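You operate a simulated robot arm through the tools that you are given. There is no shell and no other tool. Be economical: measure what you need, move in short steps, check, and stop when the job is done.

The job below is to be done with a simulated robot arm. You get a single attempt, and the scene is never put back.

JOB
Pack the muffin that the today card names into the lunch box and clip the lid shut.
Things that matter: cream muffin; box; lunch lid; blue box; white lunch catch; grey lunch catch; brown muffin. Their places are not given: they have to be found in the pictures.

It is judged by the outcome, as a careful person would: the job done as asked, and still so three seconds after it is handed in. It fails if anything else is knocked over, pushed out of place, dropped, spilled or broken. A push-on lid holds only when it is set on centred and level and pressed home; a screw cap is set on level and turned clockwise until tight.

ROBOT AND FRAMES
A 7-joint arm with a two-finger parallel gripper, fixed in place. Base frame: the origin is at the foot of the arm, x ahead of it, y to its left, z up; the work surface is at about z = 920. Units: mm, rad, N and s.
With the tool pointing down near the work surface it reaches from about 240 to 680 mm from the base axis. Its first joint turns from -1.152 to 1.152 rad. Payload 2.4 kg.
The tool frame sits at the grasp point between the pads (the TCP): z along the fingers, y along the line on which they close. The tips reach 30 mm beyond it. The gripper opens to 94 mm. The fingers are 28 mm wide and 10 mm thick; the gripper's body (50 by 96 mm) begins 55 mm behind the TCP.
Orientation is that of the tool frame in the base frame, as a unit quaternion [x, y, z, w]. With the fingers straight down and closing along the base's y, the tool's x points along the base's -x, its y along +y and its z along -z.

CONTROLS
- The arm moves only by the tool nudge_tool. Its arguments are lists of equal length, an entry for each row: "translation": the shift along the base's x, y, z in units of 20 mm (1.0 is 20 mm), a list of three; "angular": the turn, a rotation vector about the base's x, y, z in units of 5 degrees (1.0 is 5 degrees), a list of three. In form: {"translation": [[dx, dy, dz], ...], "angular": [[ax, ay, az], ...]}. A call has 1 to 20 rows; each row shifts and turns the commanded pose from where the row before left it. "hand" is the finger opening in mm, from 0 to 94, set as the call begins (left out, the last holds). A call with a number of a shift or a turn outside -1 to 1 is refused whole. A row lasts 0.2 s, in which the tool goes at most 50 mm and 0.15 rad; a call with a longer step from one row to the next is refused whole, and so is a gripper value outside its range. Where a pose cannot be reached the arm comes as near as it can. A force on the tool above 40 N (or 10 N above the force at the start of the call, whichever is more), or a blocked arm, ends the call early, and 0.2 s more pass. Each finger travels about 153 mm/s and halts on what it meets, pressing with about 39 N; the grip force reading is that of the motor and also rises with nothing between the fingers. The clock runs only during rows and for 0.2 s after the last one: add rows that do not move to give the fingers time. The reply holds the time, the measured pose of the TCP, the force on the tool along the base axes, the opening and the grip force, in the units named above and with some noise.
- Cameras (640 x 400 px; columns grow to the right, rows downward): "scene" is fixed at [42.7, 473.5, 1447.8]; the picture's right is [-0.72, -0.69, 0.00], its down [-0.37, 0.39, -0.85] and it looks along [0.59, -0.61, -0.53] (base axes); focal length 364 px, centre (320, 200). "wrist" rides on the gripper at [-37, 0, -58] in the tool frame; the picture's right is [0.00, -1.00, 0.00], its down [0.97, 0.00, -0.24] and it looks along [0.24, 0.00, 0.97] (tool axes); focal length 218 px, centre (320, 200).
- snapshot(camera): a new picture of that camera. No time passes.
- point_at(camera, pixels): for up to 12 pixels [column, row] of the newest picture of that camera ("zoom" is the newest enlarged one), the place [x, y, z] in the base frame of the surface seen there, good to about 2 mm. No time passes.
- close_up(camera, box): a new picture of the part [left, top, right, bottom] of that camera's present view, enlarged. No time passes.
- job_done(): hands the job in; it is judged then, once.

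Go step by step. Measure first, check grasps and placings, and put right what went wrong. The budget is 80 turns and 38 pictures, counting those below and the enlarged ones. Unless the task says otherwise, let go and move clear before handing in, and close with one line.

The tools are called as name(argument=value, ...) on one line, values as JSON. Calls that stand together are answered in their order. nudge_tool: Moves the arm, as the interface text tells. Its arguments: {"type":"object","properties":{"translation":{"type":"array","items":{"type":"array","items":{"type":"number"}}},"angular":{"type":"array","items":{"type":"array","items":{"type":"number"}}},"hand":{"type":"number"}},"required":["translation","angular"]} The other tools are called the same way: snapshot (camera) takes a picture; point_at (camera, pixels) gives the place of the surface under pixels of a picture; close_up (camera, box) takes an enlarged picture of a part of a camera's view; job_done () hands the job in.

At the start:

```text
t: 0.0
eef_pos: [406.0, 95.1, 1260.7]
tcp_rot: [0.0, 1.0, 0.0, -0.001]
ft_force: [0.3, -0.4, -0.1]
width: 94.1
grip_force: 0.0
```

scene: 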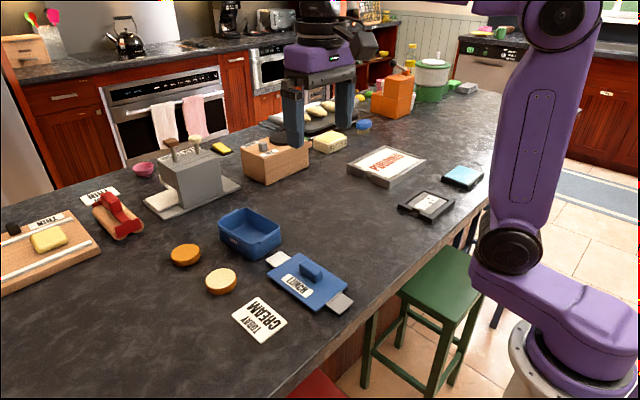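
wrist: 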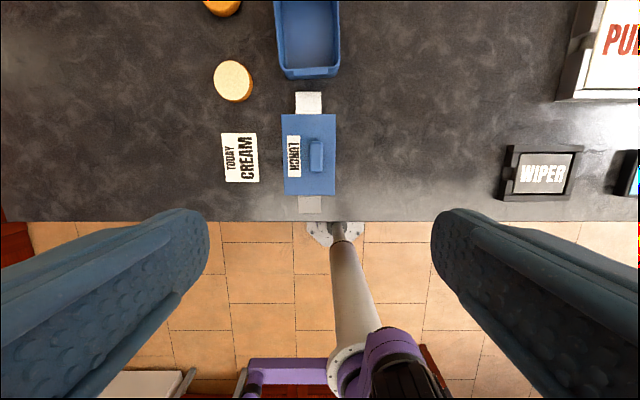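

The today card (wrist 240,157) reads CREAM, so the cream muffin at wrist (233,81) goes into the blue box. I'll enlarge the area and measure it.

close_up(camera="scene", box=[160, 195, 360, 345])

close_up(camera="wrist", box=[190, 0, 390, 225])

point_at(camera="wrist", pixels=[[233, 81], [214, 81], [252, 81], [233, 62], [233, 100], [307, 73], [307, 30], [281, 60], [336, 60], [308, 103], [316, 155], [310, 204]])

```text
2.67 times, centred on (260, 270) of scene
```

zoom: 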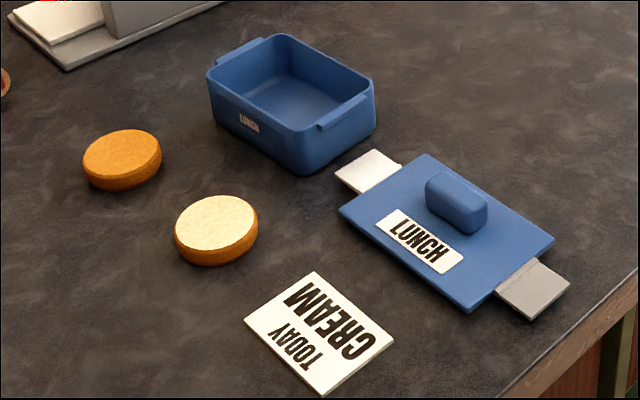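

```text
1.78 times, centred on (290, 112) of wrist
```

zoom: 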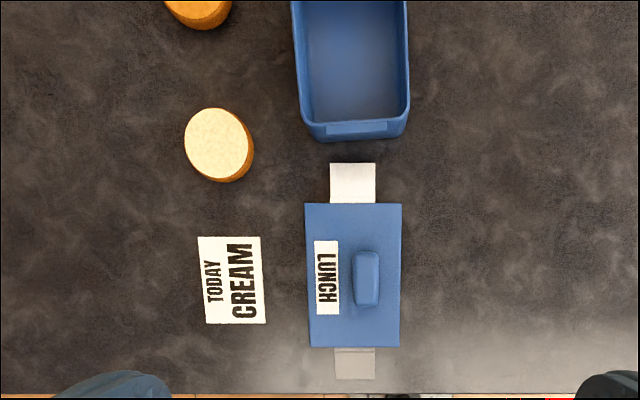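

```text
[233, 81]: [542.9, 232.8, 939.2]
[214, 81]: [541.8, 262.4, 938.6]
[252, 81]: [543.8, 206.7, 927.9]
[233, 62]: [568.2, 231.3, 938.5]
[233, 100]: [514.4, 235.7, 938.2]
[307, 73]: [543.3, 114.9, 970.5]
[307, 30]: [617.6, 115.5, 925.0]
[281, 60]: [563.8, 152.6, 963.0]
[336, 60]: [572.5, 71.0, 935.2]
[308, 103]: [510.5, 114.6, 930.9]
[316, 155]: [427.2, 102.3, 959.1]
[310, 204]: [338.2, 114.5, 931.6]
```

The card says CREAM; next I'll measure the box and lid in detail with the scene close-up.

close_up(camera="scene", box=[210, 200, 360, 320])

close_up(camera="wrist", box=[260, 0, 360, 110])

snapshot(camera="scene")

point_at(camera="scene", pixels=[[258, 208], [281, 239], [219, 219], [300, 230], [220, 234], [274, 257], [274, 262], [349, 299], [335, 312], [331, 307], [268, 259], [321, 255]])

```text
3.33 times, centred on (285, 260) of scene
```

zoom: 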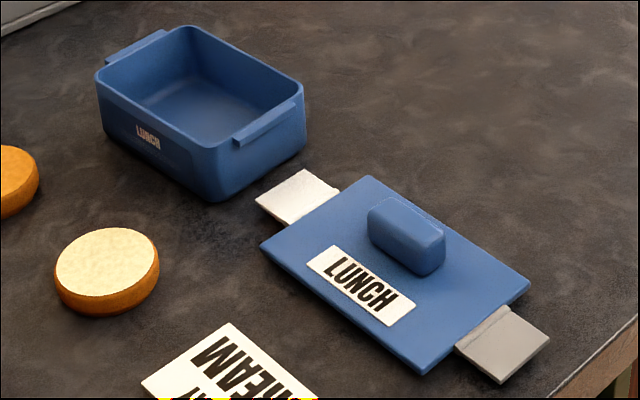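

```text
3.64 times, centred on (310, 55) of wrist
```

zoom: 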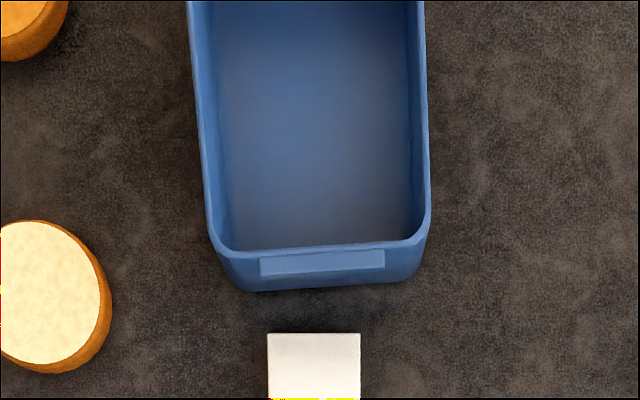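

```text
31 pictures are left
```

scene: 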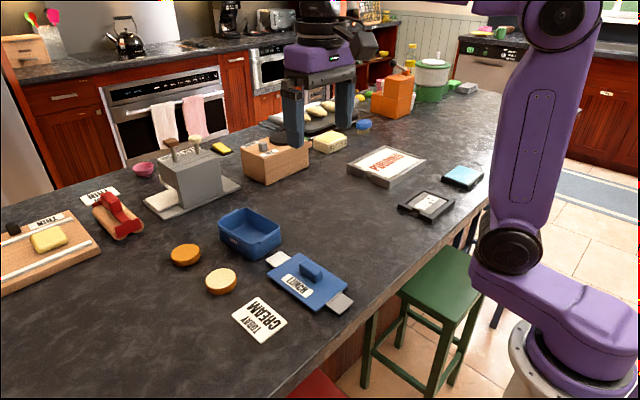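

```text
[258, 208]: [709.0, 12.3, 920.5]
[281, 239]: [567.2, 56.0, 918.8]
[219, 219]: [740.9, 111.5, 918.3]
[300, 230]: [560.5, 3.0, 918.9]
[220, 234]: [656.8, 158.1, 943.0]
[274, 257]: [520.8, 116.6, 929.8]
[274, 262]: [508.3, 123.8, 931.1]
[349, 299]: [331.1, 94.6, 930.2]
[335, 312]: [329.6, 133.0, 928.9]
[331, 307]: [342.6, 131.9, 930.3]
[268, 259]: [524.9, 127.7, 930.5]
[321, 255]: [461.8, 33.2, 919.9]
```

I'll take one scene close-up and pick exact corner points from it.

close_up(camera="scene", box=[210, 200, 360, 320])

point_at(camera="zoom", pixels=[[98, 79], [190, 28], [300, 93], [219, 146], [242, 138], [296, 102], [136, 44], [200, 110], [262, 246], [368, 178], [527, 287], [424, 371]])

point_at(camera="zoom", pixels=[[374, 212], [436, 250], [300, 185], [258, 197], [336, 190], [464, 346], [546, 338], [499, 378], [393, 212], [310, 227], [508, 312], [405, 230]])

```text
3.33 times, centred on (285, 260) of scene
```

zoom: 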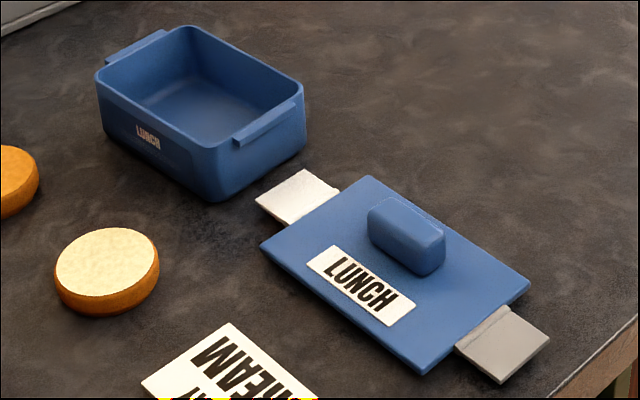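

```text
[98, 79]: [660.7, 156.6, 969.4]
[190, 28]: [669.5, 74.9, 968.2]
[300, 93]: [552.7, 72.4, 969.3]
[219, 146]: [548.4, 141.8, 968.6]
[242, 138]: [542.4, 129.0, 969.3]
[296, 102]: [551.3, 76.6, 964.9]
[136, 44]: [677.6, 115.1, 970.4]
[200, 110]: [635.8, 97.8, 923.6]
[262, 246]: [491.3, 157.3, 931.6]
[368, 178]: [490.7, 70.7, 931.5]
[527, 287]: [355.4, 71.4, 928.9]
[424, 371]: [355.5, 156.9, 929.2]
```

```text
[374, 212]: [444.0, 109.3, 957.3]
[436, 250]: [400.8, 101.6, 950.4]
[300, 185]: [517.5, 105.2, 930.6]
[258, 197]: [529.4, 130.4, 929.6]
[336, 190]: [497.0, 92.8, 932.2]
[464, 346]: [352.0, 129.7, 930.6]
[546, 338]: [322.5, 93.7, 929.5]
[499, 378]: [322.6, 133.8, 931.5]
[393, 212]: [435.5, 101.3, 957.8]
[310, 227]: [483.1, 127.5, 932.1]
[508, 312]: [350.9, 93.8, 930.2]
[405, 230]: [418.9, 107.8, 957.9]
```

The lid spans x 355–491 and y 71–157, top at 931, with its handle near y 101. The box looks slightly turned, so I'll move the wrist camera above it for a square view.

nudge_tool(translation=[[1, 0.5, -0.8], [1, 0.5, -0.8], [1, 0.5, -0.8], [1, 0.5, -0.8], [1, 0.5, -0.8], [1, 0.5, 0], [0, 0, 0]], angular=[[0, 0, 0], [0, 0, 0], [0, 0, 0], [0, 0, 0], [0, 0, 0], [0, 0, 0], [0, 0, 0]])

snapshot(camera="wrist")

```text
t: 1.6
eef_pos: [526.4, 156.8, 1181.0]
tcp_rot: [0.0, 1.0, 0.0, 0.001]
ft_force: [0.0, -0.1, 0.6]
width: 94.2
grip_force: 0.0
```

```text
29 pictures are left
```

wrist: 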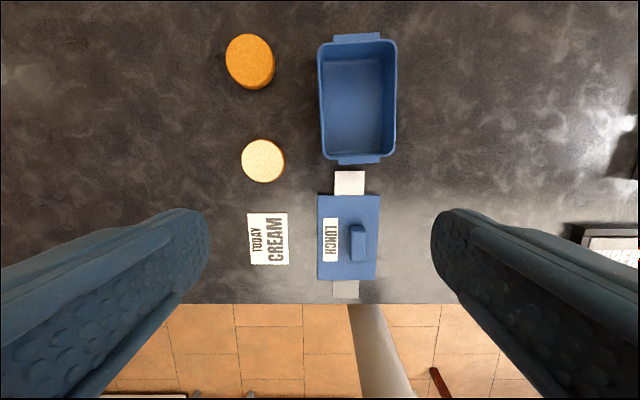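

close_up(camera="wrist", box=[230, 20, 420, 180])

```text
2.50 times, centred on (325, 100) of wrist
```

zoom: 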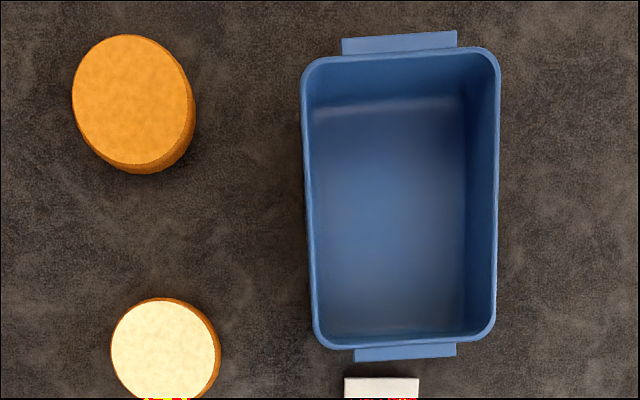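

The box is slightly yawed (far tab at zoom 341,40–457,31). I'll measure the tabs, rims and muffin here.

point_at(camera="zoom", pixels=[[344, 42], [455, 34], [356, 358], [454, 351], [305, 100], [313, 300], [498, 100], [493, 300], [400, 57], [400, 345], [390, 300], [165, 350]])

point_at(camera="wrist", pixels=[[263, 142], [263, 178], [244, 161], [281, 161], [263, 161], [320, 197], [377, 197], [319, 277], [376, 277], [352, 243], [365, 243], [359, 229]])

```text
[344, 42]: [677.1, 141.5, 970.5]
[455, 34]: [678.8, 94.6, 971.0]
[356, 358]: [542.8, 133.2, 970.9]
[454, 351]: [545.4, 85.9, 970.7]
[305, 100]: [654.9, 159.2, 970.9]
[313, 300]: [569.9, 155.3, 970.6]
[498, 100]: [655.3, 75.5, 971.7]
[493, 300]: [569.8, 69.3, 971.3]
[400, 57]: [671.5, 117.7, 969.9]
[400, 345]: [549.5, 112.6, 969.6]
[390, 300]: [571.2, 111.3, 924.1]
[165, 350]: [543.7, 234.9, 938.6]
```

```text
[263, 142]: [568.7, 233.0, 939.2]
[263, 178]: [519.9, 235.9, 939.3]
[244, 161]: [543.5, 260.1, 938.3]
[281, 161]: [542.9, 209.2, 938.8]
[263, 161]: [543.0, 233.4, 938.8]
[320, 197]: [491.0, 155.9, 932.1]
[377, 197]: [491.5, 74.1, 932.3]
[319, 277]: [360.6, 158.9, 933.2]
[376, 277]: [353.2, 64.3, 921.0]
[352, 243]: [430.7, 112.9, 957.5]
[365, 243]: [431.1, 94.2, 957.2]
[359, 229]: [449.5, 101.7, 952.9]
```

The box is centred at about (611, 114) with +3.3° yaw and its rim at 971. The cream muffin is at (544, 235), 55 mm across, top at 939, so I'll turn the fingers to close along x, the box's long side, and move above the muffin.

nudge_tool(translation=[[0.05, 0.217, -0.3], [0.05, 0.217, -0.3], [0.05, 0.217, -0.3], [0.05, 0.217, -0.3], [0.05, 0.217, -0.3], [0.05, 0.217, -0.3], [0.05, 0.217, -0.3], [0.05, 0.217, -0.3], [0.05, 0.217, -0.3], [0.05, 0.217, -0.3], [0.05, 0.217, -0.3], [0.05, 0.217, -0.3], [0.05, 0.217, -0.3], [0.05, 0.217, -0.3], [0.05, 0.217, -0.3], [0.05, 0.217, -0.3], [0.05, 0.217, -0.3], [0.05, 0.217, -0.3], [0, 0, 0]], angular=[[0, 0, 1], [0, 0, 1], [0, 0, 1], [0, 0, 1], [0, 0, 1], [0, 0, 1], [0, 0, 1], [0, 0, 1], [0, 0, 1], [0, 0, 1], [0, 0, 1], [0, 0, 1], [0, 0, 1], [0, 0, 1], [0, 0, 1], [0, 0, 1], [0, 0, 1], [0, 0, 1], [0, 0, 0]], hand=80)

snapshot(camera="wrist")

```text
t: 5.6
eef_pos: [545.0, 234.3, 1070.7]
tcp_rot: [0.708, -0.707, 0.0, 0.0]
ft_force: [-0.2, -0.4, 0.2]
width: 79.8
grip_force: 0.1
```

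```text
27 pictures are left
```

wrist: 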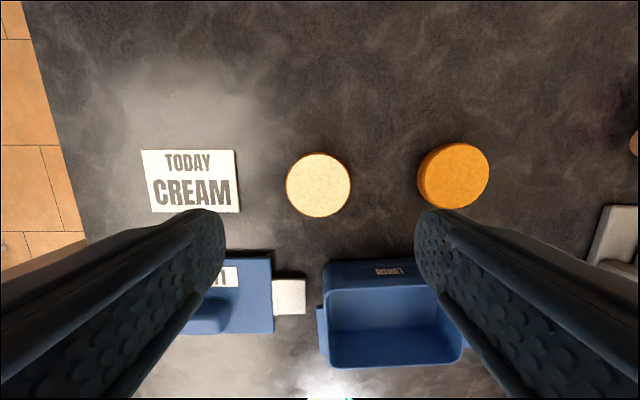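

The muffin is centred between the fingers (column 319), so I'll go down to TCP z≈953, then close.

nudge_tool(translation=[[0, 0, -0.9], [0, 0, -0.9], [0, 0, -0.9], [0, 0, -0.9], [0, 0, -0.8], [0, 0, -0.8], [0, 0, -0.65], [0, 0, 0]], angular=[[0, 0, 0], [0, 0, 0], [0, 0, 0], [0, 0, 0], [0, 0, 0], [0, 0, 0], [0, 0, 0], [0, 0, 0]])

nudge_tool(translation=[[0, 0, 0], [0, 0, 0], [0, 0, 0]], angular=[[0, 0, 0], [0, 0, 0], [0, 0, 0]], hand=45)

```text
t: 7.4
eef_pos: [543.6, 232.9, 955.6]
tcp_rot: [-0.707, 0.708, 0.0, 0.0]
ft_force: [0.4, -0.7, -0.1]
width: 80.2
grip_force: 0.1
```

```text
t: 8.2
eef_pos: [544.8, 233.9, 956.5]
tcp_rot: [0.707, -0.707, 0.0, 0.0]
ft_force: [-0.4, -0.1, -0.1]
width: 57.5
grip_force: 39.2
```

Gripped at 57.5 mm with 39 N. I'll lift it and carry it over the box centre.

nudge_tool(translation=[[0, 0, 0.6], [0, 0, 1], [0, 0, 1], [0, 0, 1], [0, 0, 1], [0, 0, 0.5], [0.415, -0.75, 0], [0.415, -0.75, 0], [0.415, -0.75, 0], [0.415, -0.75, 0], [0.415, -0.75, 0], [0.415, -0.75, 0], [0.415, -0.75, 0], [0.415, -0.75, 0], [0, 0, 0]], angular=[[0, 0, 0], [0, 0, 0], [0, 0, 0], [0, 0, 0], [0, 0, 0], [0, 0, 0], [0, 0, 0.083], [0, 0, 0.083], [0, 0, 0.083], [0, 0, 0.083], [0, 0, 0.083], [0, 0, 0.083], [0, 0, 0.083], [0, 0, 0.083], [0, 0, 0]])

snapshot(camera="wrist")

snapshot(camera="scene")

```text
t: 11.4
eef_pos: [611.7, 111.5, 1058.1]
tcp_rot: [0.727, -0.687, 0.001, 0.0]
ft_force: [0.1, 0.1, -0.2]
width: 57.8
grip_force: 38.8
```

```text
26 pictures are left
```

wrist: 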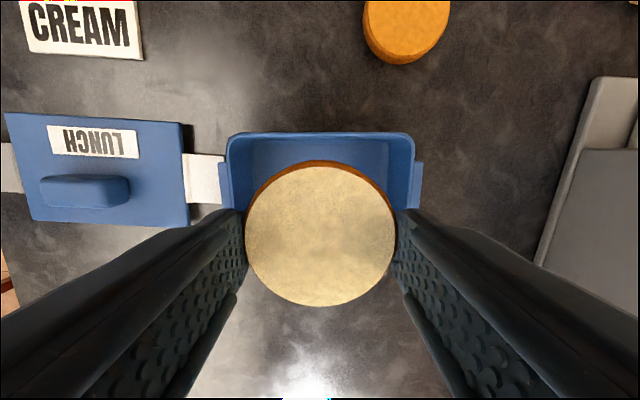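

```text
25 pictures are left
```

scene: 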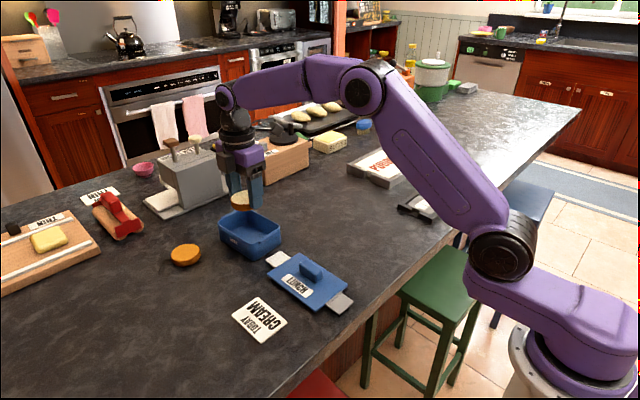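

The muffin is held level over the box and the box is square in the picture. I'll lower it to TCP z≈962.

nudge_tool(translation=[[0, 0.05, -0.9], [0, 0, -0.9], [0, 0, -0.9], [0, 0, -0.8], [0, 0, -0.7], [0, 0, -0.4], [0, 0, -0.2], [0, 0, 0], [0, 0, 0]], angular=[[0, 0, 0], [0, 0, 0], [0, 0, 0], [0, 0, 0], [0, 0, 0], [0, 0, 0], [0, 0, 0], [0, 0, 0], [0, 0, 0]])

```text
t: 13.4
eef_pos: [608.6, 113.1, 960.5]
tcp_rot: [0.727, -0.686, -0.001, 0.0]
ft_force: [0.0, 0.3, -0.5]
width: 57.8
grip_force: 38.6
```

The muffin is at floor height (TCP z 960.5) with no contact force. I'll open modestly so the fingers stay inside the walls, then lift.

nudge_tool(translation=[[0, 0, -0.05], [0, 0, 0], [0, 0, 0], [0, 0, 0.5], [0, 0, 1], [0, 0, 1], [0, 0, 1], [0, 0, 1], [0, 0, 1], [0, 0, 1], [0, 0, 0]], angular=[[0, 0, 0], [0, 0, 0], [0, 0, 0], [0, 0, 0], [0, 0, 0], [0, 0, 0], [0, 0, 0], [0, 0, 0], [0, 0, 0], [0, 0, 0], [0, 0, 0]], hand=72)

snapshot(camera="wrist")

```text
t: 15.8
eef_pos: [611.4, 113.3, 1089.1]
tcp_rot: [0.728, -0.686, 0.0, 0.0]
ft_force: [-0.7, 0.5, -0.9]
width: 71.8
grip_force: 0.1
```

```text
24 pictures are left
```

wrist: 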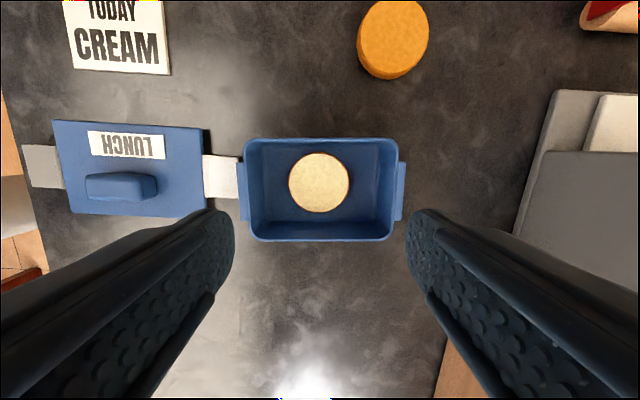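

The cream muffin lies flat in the box. I'll recheck the box and lid positions from this view.

close_up(camera="wrist", box=[40, 110, 420, 260])

point_at(camera="wrist", pixels=[[242, 170], [242, 215], [402, 170], [402, 215], [280, 140], [370, 140], [280, 239], [370, 239], [56, 124], [199, 131], [206, 208], [71, 210]])

point_at(camera="wrist", pixels=[[90, 182], [150, 180], [120, 175], [120, 189], [100, 185], [140, 185], [320, 183]])

```text
1.68 times, centred on (230, 185) of wrist
```

zoom: 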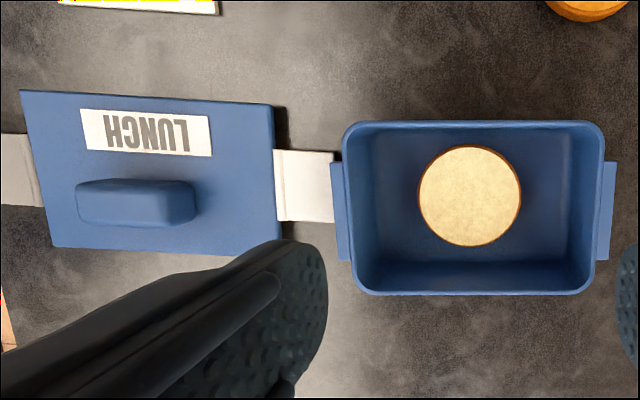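

```text
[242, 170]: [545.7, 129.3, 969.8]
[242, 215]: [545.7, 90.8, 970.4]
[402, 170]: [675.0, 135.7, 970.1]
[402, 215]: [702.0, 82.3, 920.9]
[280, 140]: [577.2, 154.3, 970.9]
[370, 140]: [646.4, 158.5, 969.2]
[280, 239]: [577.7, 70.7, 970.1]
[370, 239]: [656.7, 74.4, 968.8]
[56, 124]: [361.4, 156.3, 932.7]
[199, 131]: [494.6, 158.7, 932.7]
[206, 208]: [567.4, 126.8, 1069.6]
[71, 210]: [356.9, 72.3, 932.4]
```

```text
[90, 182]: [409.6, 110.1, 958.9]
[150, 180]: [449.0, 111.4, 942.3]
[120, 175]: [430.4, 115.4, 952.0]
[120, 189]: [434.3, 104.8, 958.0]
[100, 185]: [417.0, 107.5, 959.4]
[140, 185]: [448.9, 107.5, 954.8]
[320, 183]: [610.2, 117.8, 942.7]
```

The box is unchanged (centre 611,114, yaw ≈3.2°), and the lid handle spans y 94–114 around x 425. I'll turn back and move above the handle.

nudge_tool(translation=[[-0.495, -0.0245, -0.1], [-0.495, -0.0245, -0.1], [-0.495, -0.0245, -0.1], [-0.495, -0.0245, -0.1], [-0.495, -0.0245, -0.1], [-0.495, -0.0245, -0.1], [-0.495, -0.0245, -0.1], [-0.495, -0.0245, -0.1], [-0.495, -0.0245, -0.1], [-0.495, -0.0245, -0.1], [-0.495, -0.0245, -0.1], [-0.495, -0.0245, -0.1], [-0.495, -0.0245, -0.1], [-0.495, -0.0245, -0.1], [-0.495, -0.0245, -0.1], [-0.495, -0.0245, -0.1], [-0.495, -0.0245, -0.1], [-0.495, -0.0245, -0.1], [-0.495, -0.0245, -0.1], [0, 0, 0]], angular=[[0, 0, -0.982], [0, 0, -0.982], [0, 0, -0.982], [0, 0, -0.982], [0, 0, -0.982], [0, 0, -0.982], [0, 0, -0.982], [0, 0, -0.982], [0, 0, -0.982], [0, 0, -0.982], [0, 0, -0.982], [0, 0, -0.982], [0, 0, -0.982], [0, 0, -0.982], [0, 0, -0.982], [0, 0, -0.982], [0, 0, -0.982], [0, 0, -0.982], [0, 0, -0.982], [0, 0, 0]], hand=60)

snapshot(camera="wrist")

```text
t: 20.0
eef_pos: [421.8, 104.8, 1052.3]
tcp_rot: [0.001, 1.0, -0.001, -0.001]
ft_force: [-0.3, -0.2, 1.2]
width: 59.9
grip_force: 0.1
```

```text
22 pictures are left
```

wrist: 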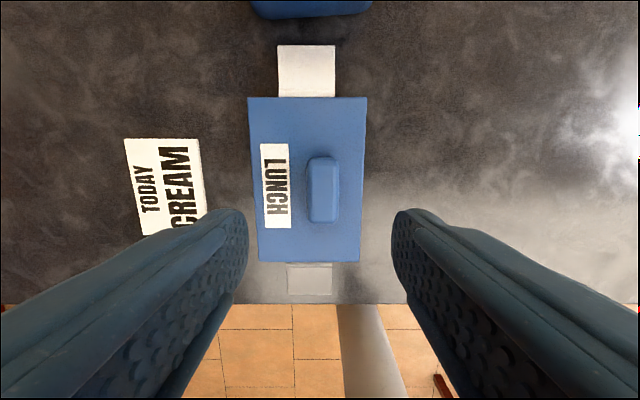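

The handle is centred at column 322. I'll measure the lid here, where the view is best.

point_at(camera="wrist", pixels=[[251, 100], [364, 100], [260, 259], [358, 259], [322, 163], [322, 215], [310, 190], [335, 190], [280, 70], [332, 70], [307, 49], [307, 98]])

```text
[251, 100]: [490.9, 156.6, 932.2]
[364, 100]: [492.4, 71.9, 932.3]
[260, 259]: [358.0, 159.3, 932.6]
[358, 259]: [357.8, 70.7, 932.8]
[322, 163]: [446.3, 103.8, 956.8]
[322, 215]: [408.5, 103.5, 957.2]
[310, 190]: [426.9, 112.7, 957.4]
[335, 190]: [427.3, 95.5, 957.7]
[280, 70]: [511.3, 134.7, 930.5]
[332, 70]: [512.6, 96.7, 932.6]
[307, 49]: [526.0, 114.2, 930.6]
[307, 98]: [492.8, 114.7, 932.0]
```

Lid centre is (424, 114.5), yaw 0, handle centre (427, 104). I'll descend to TCP z≈966 and grip.

nudge_tool(translation=[[0.1, 0, -0.9], [0.1, 0, -0.9], [0, 0, -0.9], [0, 0, -0.7], [0, 0, -0.5], [0, 0, -0.4], [0, 0, 0]], angular=[[0, 0, 0], [0, 0, 0], [0, 0, 0], [0, 0, 0], [0, 0, 0], [0, 0, 0], [0, 0, 0]])

nudge_tool(translation=[[0, 0, 0], [0, 0, 0], [0, 0, 0]], angular=[[0, 0, 0], [0, 0, 0], [0, 0, 0]], hand=8)

```text
t: 21.6
eef_pos: [425.6, 106.0, 966.7]
tcp_rot: [-0.001, 1.0, 0.0, -0.001]
ft_force: [-0.9, 0.1, 0.2]
width: 60.1
grip_force: 0.0
```

```text
t: 22.4
eef_pos: [425.8, 104.7, 966.4]
tcp_rot: [0.0, 1.0, 0.001, -0.001]
ft_force: [0.3, 0.5, -0.3]
width: 23.1
grip_force: 38.7
```

Gripped at 23 mm. I'll lift it and check it hangs level.

nudge_tool(translation=[[0, 0, 0.5], [0, 0, 0.8], [0, 0, 0.9], [0, 0, 0.9], [0, 0, 0.9], [0, 0, 0.5], [0, 0, 0]], angular=[[0, 0, 0], [0, 0, 0], [0, 0, 0], [0, 0, 0], [0, 0, 0], [0, 0, 0], [0, 0, 0]])

snapshot(camera="wrist")

close_up(camera="scene", box=[200, 180, 400, 340])

```text
t: 24.0
eef_pos: [425.4, 105.4, 1057.0]
tcp_rot: [0.0, 1.0, 0.0, 0.001]
ft_force: [0.3, -0.3, -1.0]
width: 23.4
grip_force: 38.9
```

```text
21 pictures are left
```

wrist: 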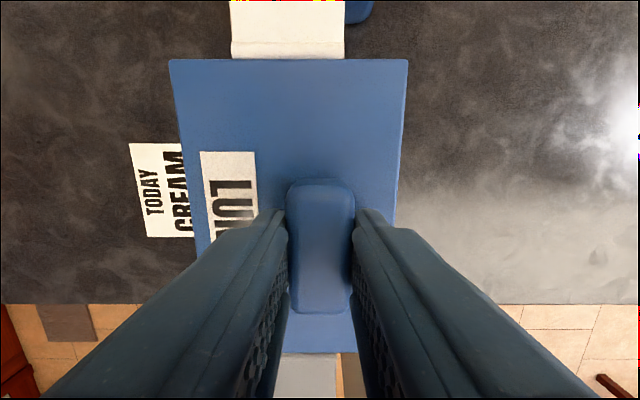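

```text
2.50 times, centred on (300, 260) of scene
```

zoom: 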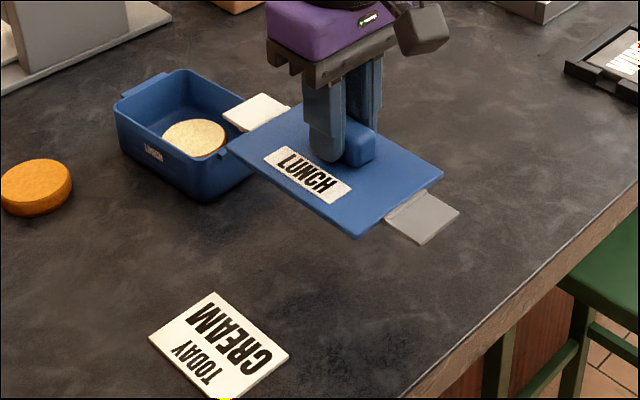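

Held. I'll measure the lid's corners in the hand to check level and offset.

point_at(camera="wrist", pixels=[[172, 64], [404, 64], [290, 62], [184, 150], [398, 150], [270, 120], [390, 220], [310, 346], [205, 235], [320, 190], [285, 25], [320, 348]])

point_at(camera="zoom", pixels=[[359, 235], [441, 177], [232, 147], [283, 112], [386, 215], [400, 170], [270, 130], [424, 242], [225, 112]])

```text
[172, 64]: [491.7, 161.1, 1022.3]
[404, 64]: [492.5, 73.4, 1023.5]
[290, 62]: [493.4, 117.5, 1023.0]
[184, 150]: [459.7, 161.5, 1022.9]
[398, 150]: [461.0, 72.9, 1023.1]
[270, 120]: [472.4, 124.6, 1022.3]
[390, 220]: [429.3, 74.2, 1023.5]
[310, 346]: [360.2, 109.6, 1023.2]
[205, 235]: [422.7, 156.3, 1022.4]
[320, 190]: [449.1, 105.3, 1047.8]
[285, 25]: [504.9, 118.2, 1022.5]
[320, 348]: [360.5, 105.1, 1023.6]
```

```text
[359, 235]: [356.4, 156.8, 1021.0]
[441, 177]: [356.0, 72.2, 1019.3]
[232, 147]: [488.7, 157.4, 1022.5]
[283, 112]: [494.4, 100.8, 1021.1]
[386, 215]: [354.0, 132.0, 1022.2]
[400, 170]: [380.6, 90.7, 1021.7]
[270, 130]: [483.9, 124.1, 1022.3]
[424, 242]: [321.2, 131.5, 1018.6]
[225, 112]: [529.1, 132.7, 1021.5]
```

The lid hangs level (z 1022–1023), centre about (−1, +10.7) from the TCP. I'll move over the box with a 3.2° yaw.

nudge_tool(translation=[[0.78, -0.006, 0], [0.78, -0.006, 0], [0.78, -0.006, 0], [0.78, -0.006, 0], [0.78, -0.006, 0], [0.78, -0.006, 0], [0.78, -0.006, 0], [0.78, -0.006, 0], [0.78, -0.006, 0], [0.78, -0.006, 0], [0.78, -0.006, 0], [0.78, -0.006, 0], [0, 0, 0], [0, 0, 0]], angular=[[0, 0, 0.054], [0, 0, 0.054], [0, 0, 0.054], [0, 0, 0.054], [0, 0, 0.054], [0, 0, 0.054], [0, 0, 0.054], [0, 0, 0.054], [0, 0, 0.054], [0, 0, 0.054], [0, 0, 0.054], [0, 0, 0.054], [0, 0, 0], [0, 0, 0]])

nudge_tool(translation=[[0, 0, -0.5], [0, 0, -0.4], [0, 0, 0], [0, 0, 0]], angular=[[0, 0, 0], [0, 0, 0], [0, 0, 0], [0, 0, 0]])

close_up(camera="scene", box=[190, 180, 310, 270])

snapshot(camera="wrist")

```text
t: 27.0
eef_pos: [613.8, 103.5, 1055.7]
tcp_rot: [-0.028, 1.0, 0.001, 0.0]
ft_force: [0.7, -0.9, -0.7]
width: 23.1
grip_force: 38.9
```

```text
t: 28.0
eef_pos: [613.7, 103.4, 1039.7]
tcp_rot: [-0.029, 1.0, 0.001, -0.001]
ft_force: [0.6, -0.2, -1.0]
width: 23.0
grip_force: 39.4
```

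```text
4.44 times, centred on (250, 225) of scene
```

zoom: 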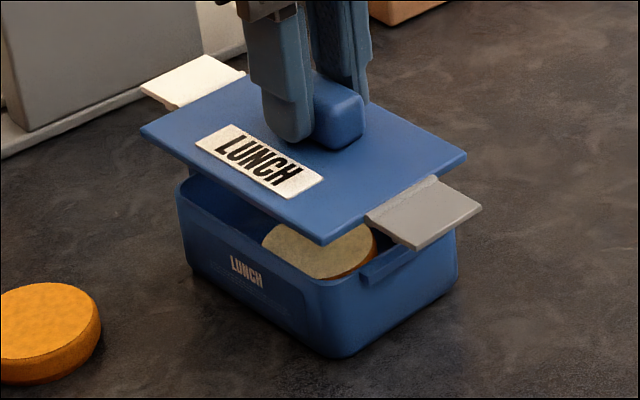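

```text
18 pictures are left
```

wrist: 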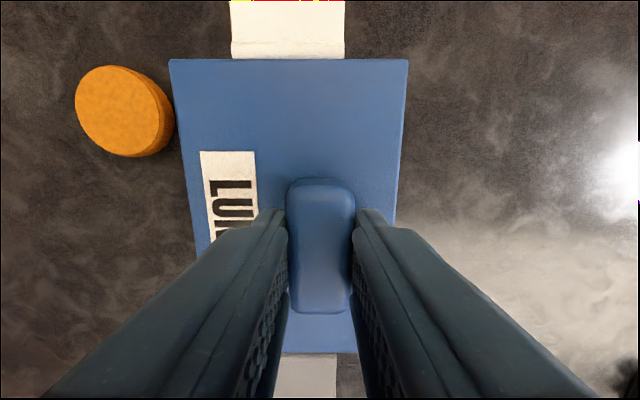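

I'll compare the lid's and the box's corners in the same scene zoom.

point_at(camera="zoom", pixels=[[143, 130], [322, 241], [465, 157], [250, 84], [200, 160], [400, 185], [375, 265], [179, 190], [326, 285], [364, 275], [412, 252], [453, 235]])

point_at(camera="wrist", pixels=[[172, 64], [404, 64], [184, 150], [398, 150], [310, 348], [340, 348]])

```text
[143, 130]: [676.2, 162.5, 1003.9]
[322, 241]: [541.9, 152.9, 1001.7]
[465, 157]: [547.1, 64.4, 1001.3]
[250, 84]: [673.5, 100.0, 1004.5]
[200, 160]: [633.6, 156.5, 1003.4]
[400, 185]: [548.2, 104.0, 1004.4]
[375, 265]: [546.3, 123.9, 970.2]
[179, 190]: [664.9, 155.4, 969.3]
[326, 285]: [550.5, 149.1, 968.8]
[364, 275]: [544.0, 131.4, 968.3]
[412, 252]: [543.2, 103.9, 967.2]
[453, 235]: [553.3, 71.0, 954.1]
```

```text
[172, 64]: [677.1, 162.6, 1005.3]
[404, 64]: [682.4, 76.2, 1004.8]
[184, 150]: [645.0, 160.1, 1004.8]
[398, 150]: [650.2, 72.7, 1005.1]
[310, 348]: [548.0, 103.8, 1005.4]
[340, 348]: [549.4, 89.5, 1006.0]
```

Lid centre ≈(612, 114.4), yaw ≈0.06 rad; the box is (611, 114.3), 0.058. They're aligned to within 1 mm, so I'll shift −0.6 mm in x and lower until contact.

nudge_tool(translation=[[-0.03, 0, -0.4], [0, 0, -0.4], [0, 0, -0.3], [0, 0, -0.1], [0, 0, -0.1], [0, 0, -0.1], [0, 0, -0.1], [0, 0, -0.1], [0, 0, -0.1], [0, 0, 0]], angular=[[0, 0, 0], [0, 0, 0], [0, 0, 0], [0, 0, 0], [0, 0, 0], [0, 0, 0], [0, 0, 0], [0, 0, 0], [0, 0, 0], [0, 0, 0]])

```text
t: 30.2
eef_pos: [614.5, 102.3, 1007.5]
tcp_rot: [-0.028, 1.0, 0.001, 0.003]
ft_force: [0.4, 0.2, 29.8]
width: 22.9
grip_force: 38.5
```

Contact at 30 N with TCP 1007.5, which puts the lid top at about 973. I'll check how it's sitting.

close_up(camera="scene", box=[190, 180, 310, 270])

point_at(camera="zoom", pixels=[[250, 215], [300, 235], [200, 195], [400, 220], [430, 200], [320, 290], [375, 240], [440, 240], [180, 100], [170, 170]])

```text
4.44 times, centred on (250, 225) of scene
```

zoom: 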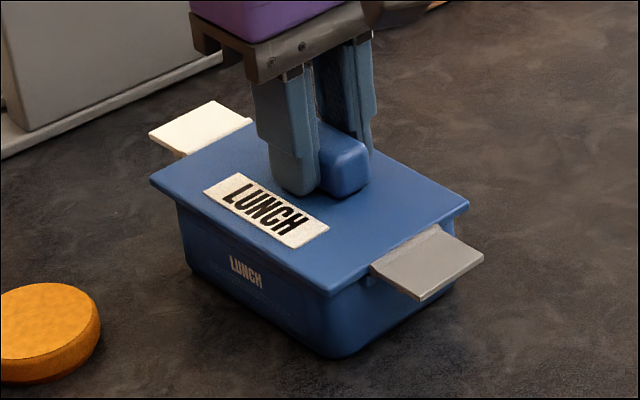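

```text
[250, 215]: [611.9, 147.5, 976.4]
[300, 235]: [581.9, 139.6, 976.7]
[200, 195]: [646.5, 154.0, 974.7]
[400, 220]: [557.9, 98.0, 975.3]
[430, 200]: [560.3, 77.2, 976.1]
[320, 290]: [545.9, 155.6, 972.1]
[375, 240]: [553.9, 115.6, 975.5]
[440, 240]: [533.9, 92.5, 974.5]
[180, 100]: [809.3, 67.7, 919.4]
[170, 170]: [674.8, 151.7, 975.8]
```

The lid is flat on the rim with its top at 975–976 all round. I'll press a little more, then release and rise.

nudge_tool(translation=[[0, 0, -0.1], [0, 0, 0], [0, 0, 0]], angular=[[0, 0, 0], [0, 0, 0], [0, 0, 0]])

nudge_tool(translation=[[0, 0, 0.15], [0, 0, 0], [0, 0, 0]], angular=[[0, 0, 0], [0, 0, 0], [0, 0, 0]], hand=50)

nudge_tool(translation=[[0, 0, 0.6], [0, 0, 1], [0, 0, 1], [0, 0, 1], [0, 0, 1], [0, 0, 0]], angular=[[0, 0, 0], [0, 0, 0], [0, 0, 0], [0, 0, 0], [0, 0, 0], [0, 0, 0]])

snapshot(camera="wrist")

point_at(camera="wrist", pixels=[[320, 200], [305, 60], [305, 40], [305, 20], [280, 100], [360, 100], [300, 280], [310, 240], [305, 300]])

```text
t: 30.6
eef_pos: [615.2, 102.0, 1006.4]
tcp_rot: [-0.029, 1.0, 0.0, 0.004]
ft_force: [0.6, 0.3, 4.0]
width: 23.1
grip_force: 38.7
stopped in row 2: the force on the tool passed its limit (the readings are from after the stop); the commanded pose is now the measured one
```

```text
t: 31.4
eef_pos: [614.3, 104.1, 1009.9]
tcp_rot: [-0.029, 1.0, 0.002, 0.005]
ft_force: [-0.1, -0.1, 0.4]
width: 50.1
grip_force: 0.1
```

```text
t: 32.9
eef_pos: [614.8, 102.1, 1102.0]
tcp_rot: [-0.028, 1.0, 0.001, 0.004]
ft_force: [0.3, 0.4, -0.2]
width: 50.2
grip_force: 0.0
```

```text
16 pictures are left
```

wrist: 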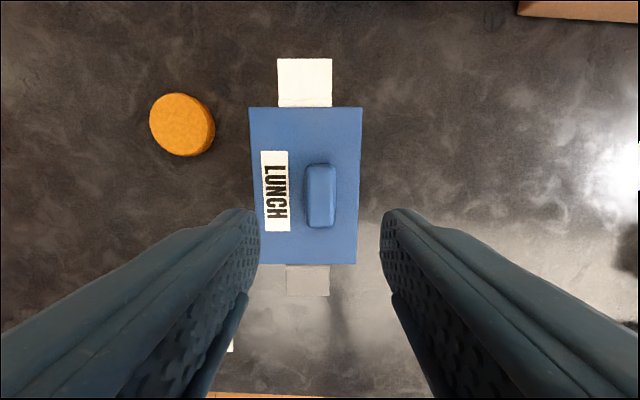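

```text
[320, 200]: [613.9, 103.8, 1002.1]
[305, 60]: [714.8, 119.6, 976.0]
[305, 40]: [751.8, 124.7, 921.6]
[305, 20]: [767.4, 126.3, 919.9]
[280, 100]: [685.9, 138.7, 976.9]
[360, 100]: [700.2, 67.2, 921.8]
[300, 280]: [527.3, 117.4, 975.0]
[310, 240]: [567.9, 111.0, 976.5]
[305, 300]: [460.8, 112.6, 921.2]
```

The lid sits level with both catches sticking out: grey x 507–545 at y≈110, white x 679–717 at y≈120. I'll close the fingers and go above the grey catch first.

nudge_tool(translation=[[-0.88, 0.08, 0], [-0.88, 0.08, 0], [-0.88, 0.08, 0], [-0.88, 0.08, 0], [-0.88, 0.08, 0], [0, 0, -0.9], [0, 0, -0.9], [0, 0, -0.9], [0, 0, -0.9], [0, 0, -0.4], [0, 0, 0]], angular=[[0, 0, 0], [0, 0, 0], [0, 0, 0], [0, 0, 0], [0, 0, 0], [0, 0, 0], [0, 0, 0], [0, 0, 0], [0, 0, 0], [0, 0, 0], [0, 0, 0]], hand=0)

close_up(camera="scene", box=[190, 180, 310, 270])

```text
t: 35.2
eef_pos: [525.3, 109.7, 1022.1]
tcp_rot: [-0.029, 1.0, 0.001, 0.005]
ft_force: [-0.6, 0.2, 0.7]
width: 0.4
grip_force: 33.1
```

```text
4.44 times, centred on (250, 225) of scene
```

zoom: 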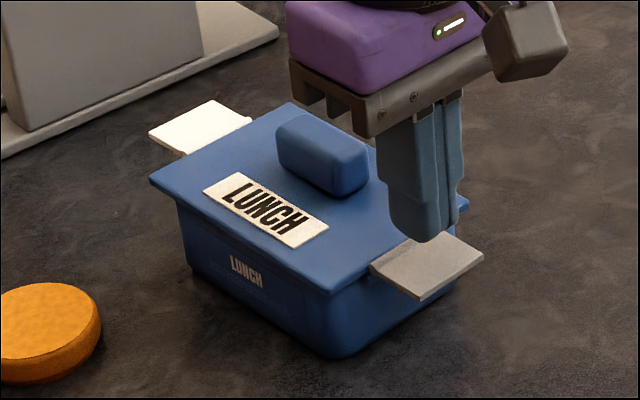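

The closed fingers are above the grey catch. I'll push down in small steps.

nudge_tool(translation=[[0, 0, -0.4], [0, 0, -0.25], [0, 0, -0.25], [0, 0, -0.25], [0, 0, -0.25], [0, 0, -0.25], [0, 0, -0.25], [0, 0, 0]], angular=[[0, 0, 0], [0, 0, 0], [0, 0, 0], [0, 0, 0], [0, 0, 0], [0, 0, 0], [0, 0, 0], [0, 0, 0]])

close_up(camera="scene", box=[190, 180, 310, 270])

```text
t: 36.5
eef_pos: [526.5, 111.4, 998.1]
tcp_rot: [-0.029, 1.0, 0.001, 0.006]
ft_force: [-6.1, -0.9, 11.6]
width: 0.0
grip_force: 32.6
stopped in row 6: the force on the tool passed its limit (the readings are from after the stop); the commanded pose is now the measured one
```

```text
4.44 times, centred on (250, 225) of scene
```

zoom: 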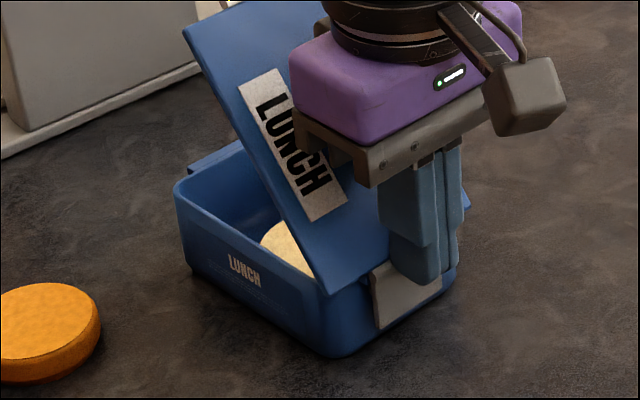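

The push too close to the hinge levered the lid up about 45°, and the grey catch has folded partway. I'll raise slowly so the lid settles back, then look.

nudge_tool(translation=[[0, 0, 0.15], [0, 0, 0.15], [0, 0, 0.15], [0, 0, 0.15], [0, 0, 0.15]], angular=[[0, 0, 0], [0, 0, 0], [0, 0, 0], [0, 0, 0], [0, 0, 0]])

close_up(camera="scene", box=[190, 180, 310, 270])

```text
t: 37.7
eef_pos: [527.0, 110.1, 1011.7]
tcp_rot: [-0.029, 1.0, 0.002, 0.005]
ft_force: [-0.7, 0.2, -0.8]
width: 0.2
grip_force: 33.2
```

```text
4.44 times, centred on (250, 225) of scene
```

zoom: 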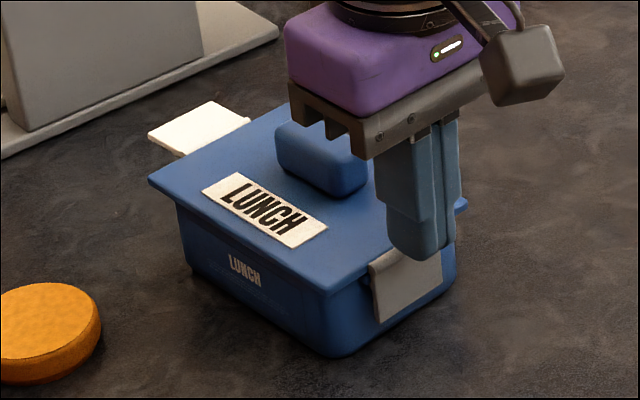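

The lid dropped back flat and the grey catch now hangs straight down against the box. I'll lift clear and check the seating.

nudge_tool(translation=[[0, 0, 0.9], [0, 0, 0.9], [0, 0, 0.9], [0, 0, 0.9], [0, 0, 0.9], [0.5, -0.1, 0], [0.5, -0.1, 0], [0.5, -0.1, 0], [0.5, -0.1, 0], [0, 0, 0]], angular=[[0, 0, 0], [0, 0, 0], [0, 0, 0], [0, 0, 0], [0, 0, 0], [0, 0, 0], [0, 0, 0], [0, 0, 0], [0, 0, 0], [0, 0, 0]])

snapshot(camera="wrist")

close_up(camera="scene", box=[190, 180, 310, 270])

point_at(camera="zoom", pixels=[[150, 182], [328, 292], [466, 205], [240, 220], [420, 205], [310, 250], [380, 290], [435, 265], [405, 310], [200, 130]])

```text
t: 39.9
eef_pos: [566.2, 104.2, 1100.9]
tcp_rot: [-0.028, 1.0, 0.001, 0.005]
ft_force: [0.2, -0.2, 0.5]
width: 0.1
grip_force: 32.4
```

```text
12 pictures are left
```

wrist: 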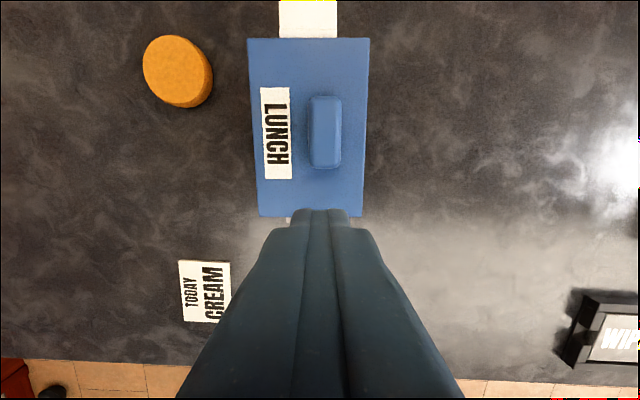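

```text
4.44 times, centred on (250, 225) of scene
```

zoom: 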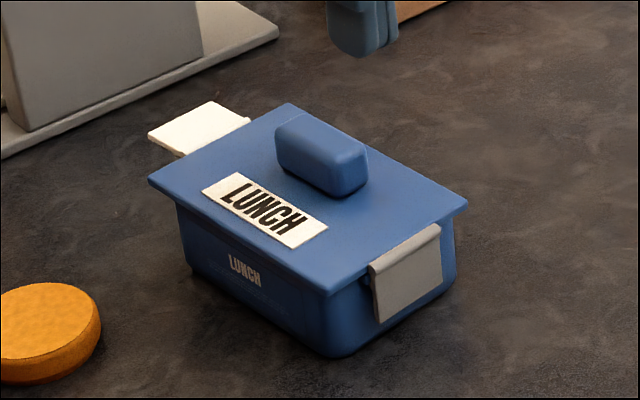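

```text
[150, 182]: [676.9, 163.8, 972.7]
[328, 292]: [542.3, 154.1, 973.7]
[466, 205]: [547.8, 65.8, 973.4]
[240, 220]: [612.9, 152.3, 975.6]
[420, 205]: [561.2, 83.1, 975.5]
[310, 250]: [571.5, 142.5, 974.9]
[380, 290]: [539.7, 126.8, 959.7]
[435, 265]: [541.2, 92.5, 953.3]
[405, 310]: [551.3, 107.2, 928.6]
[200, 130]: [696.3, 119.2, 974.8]
```

The lid is still centred and level (top 973–976), and the grey catch hangs down at x 540. Next I'll reach out over the white catch near its outer part.

nudge_tool(translation=[[0.85, 0.095, 0], [0.85, 0.095, 0], [0.85, 0.095, 0], [0.85, 0.095, 0], [0.85, 0.095, 0], [0.85, 0.095, -0.7], [0.85, 0.095, -0.7], [0.85, 0.095, -0.7], [0, 0, 0], [0, 0, 0]], angular=[[0, 0, 0], [0, 0, 0], [0, 0, 0], [0, 0, 0], [0, 0, 0], [0, 0, 0], [0, 0, 0], [0, 0, 0], [0, 0, 0], [0, 0, 0]])

```text
t: 42.1
eef_pos: [670.7, 113.6, 1055.4]
tcp_rot: [-0.028, 1.0, 0.001, 0.005]
ft_force: [-0.4, 0.5, -1.0]
width: 0.0
grip_force: 33.0
out of reach, approached as far as the arm can: row 6, 7, 8
```

Straight down, the arm stops at about x 671, short of the catch at x 679–717. I'll tilt the fingers outward about 12° to gain reach.

nudge_tool(translation=[[0, 0, 0], [0, 0, 0], [0, 0, 0], [0, 0, 0]], angular=[[0, -0.8, 0], [0, -0.8, 0], [0, -0.8, 0], [0, 0, 0]])

```text
t: 43.1
eef_pos: [669.4, 114.3, 1055.7]
tcp_rot: [-0.028, 0.993, -0.003, 0.111]
ft_force: [0.3, -0.9, 0.4]
width: 0.2
grip_force: 33.0
```

The tilt points outward as intended. I'll extend to x≈701 over the white catch.

nudge_tool(translation=[[0.52, 0.1, -0.3], [0.52, 0.1, -0.3], [0.52, 0.1, -0.2], [0, 0, 0], [0, 0, 0]], angular=[[0, 0, 0], [0, 0, 0], [0, 0, 0], [0, 0, 0], [0, 0, 0]])

close_up(camera="scene", box=[190, 180, 310, 270])

```text
t: 44.3
eef_pos: [700.9, 120.9, 1038.9]
tcp_rot: [-0.029, 0.994, -0.002, 0.109]
ft_force: [0.3, 0.3, -0.3]
width: 0.3
grip_force: 32.9
```

```text
4.44 times, centred on (250, 225) of scene
```

zoom: 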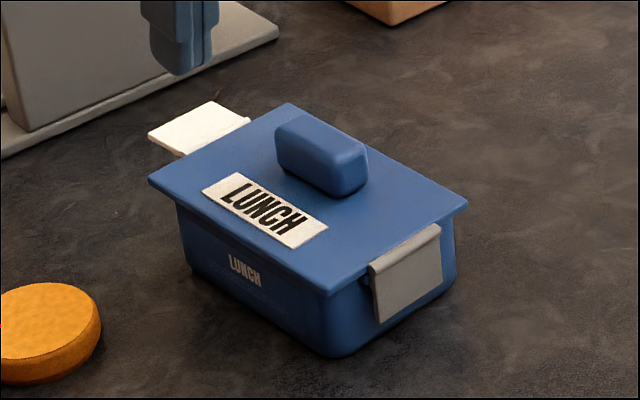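

I'm in reach, so I'll go a bit further out for leverage, come down onto the catch, and follow its arc downward.

nudge_tool(translation=[[0.55, 0, 0], [0, 0, -0.7], [0, 0, -0.6], [0, 0, -0.2], [-0.02, 0, -0.2], [-0.05, 0, -0.2], [-0.08, 0, -0.2], [0, 0, 0]], angular=[[0, 0, 0], [0, 0, 0], [0, 0, 0], [0, 0, 0], [0, 0, 0], [0, 0, 0], [0, 0, 0], [0, 0, 0]])

close_up(camera="scene", box=[190, 180, 310, 270])

```text
t: 46.1
eef_pos: [708.8, 119.9, 998.2]
tcp_rot: [-0.029, 0.994, -0.002, 0.11]
ft_force: [0.5, -0.6, 0.6]
width: 0.0
grip_force: 32.7
```

```text
4.44 times, centred on (250, 225) of scene
```

zoom: 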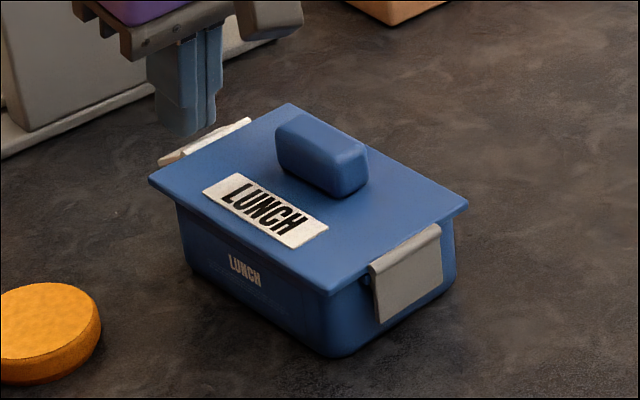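

The white catch is bending and the lid stays put. I'll check the clearance to the grey block behind before going lower.

point_at(camera="zoom", pixels=[[10, 152], [80, 115], [130, 90], [40, 60], [110, 50], [250, 30], [180, 155], [160, 162]])

```text
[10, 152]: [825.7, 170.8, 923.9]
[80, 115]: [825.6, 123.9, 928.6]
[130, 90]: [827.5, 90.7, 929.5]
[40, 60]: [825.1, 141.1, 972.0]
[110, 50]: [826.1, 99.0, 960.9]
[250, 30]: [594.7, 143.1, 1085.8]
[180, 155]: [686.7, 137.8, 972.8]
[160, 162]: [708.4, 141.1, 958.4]
```

The block is at x≥825, well clear. I'll continue the arc down and inward.

nudge_tool(translation=[[-0.1, 0, -0.2], [-0.1, 0, -0.2], [-0.1, 0, -0.2], [-0.1, 0, -0.2], [-0.08, 0, -0.2], [-0.04, 0, -0.2], [0, 0, -0.2], [0, 0, 0]], angular=[[0, 0, 0], [0, 0, 0], [0, 0, 0], [0, 0, 0], [0, 0, 0], [0, 0, 0], [0, 0, 0], [0, 0, 0]])

close_up(camera="scene", box=[190, 180, 310, 270])

```text
t: 47.9
eef_pos: [699.1, 120.6, 975.1]
tcp_rot: [-0.029, 0.993, -0.001, 0.116]
ft_force: [3.2, 0.1, 31.8]
width: 0.0
grip_force: 32.8
```

```text
4.44 times, centred on (250, 225) of scene
```

zoom: 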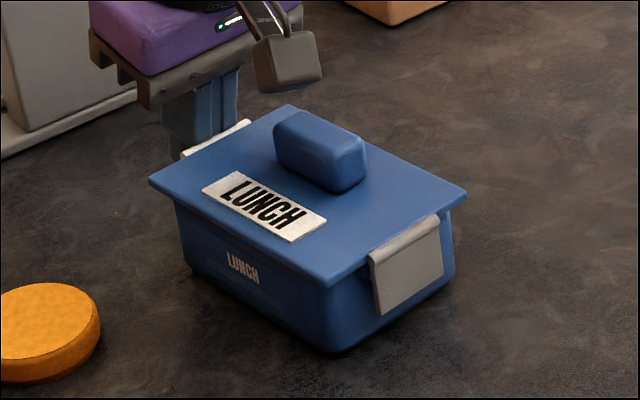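

A 32 N upward force, and the near side of the box is starting to tip, so pushing straight down no longer helps. I'll back up a few mm, then look at the catch from there.

nudge_tool(translation=[[0, 0, 0.15], [0, 0, 0.15], [0, 0, 0.15], [0, 0, 0]], angular=[[0, 0, 0], [0, 0, 0], [0, 0, 0], [0, 0, 0]])

```text
t: 48.9
eef_pos: [698.0, 119.7, 976.5]
tcp_rot: [-0.029, 0.994, -0.002, 0.108]
ft_force: [1.5, -0.5, -0.3]
width: 0.1
grip_force: 33.2
```

Force is back to zero. I'll nudge inward against the catch gently.

nudge_tool(translation=[[-0.1, 0, 0], [-0.1, 0, 0], [-0.1, 0, 0], [0, 0, 0]], angular=[[0, 0, 0], [0, 0, 0], [0, 0, 0], [0, 0, 0]])

```text
t: 49.9
eef_pos: [691.6, 120.3, 978.4]
tcp_rot: [-0.029, 0.994, -0.002, 0.109]
ft_force: [1.3, -0.7, 0.3]
width: 0.1
grip_force: 33.2
```

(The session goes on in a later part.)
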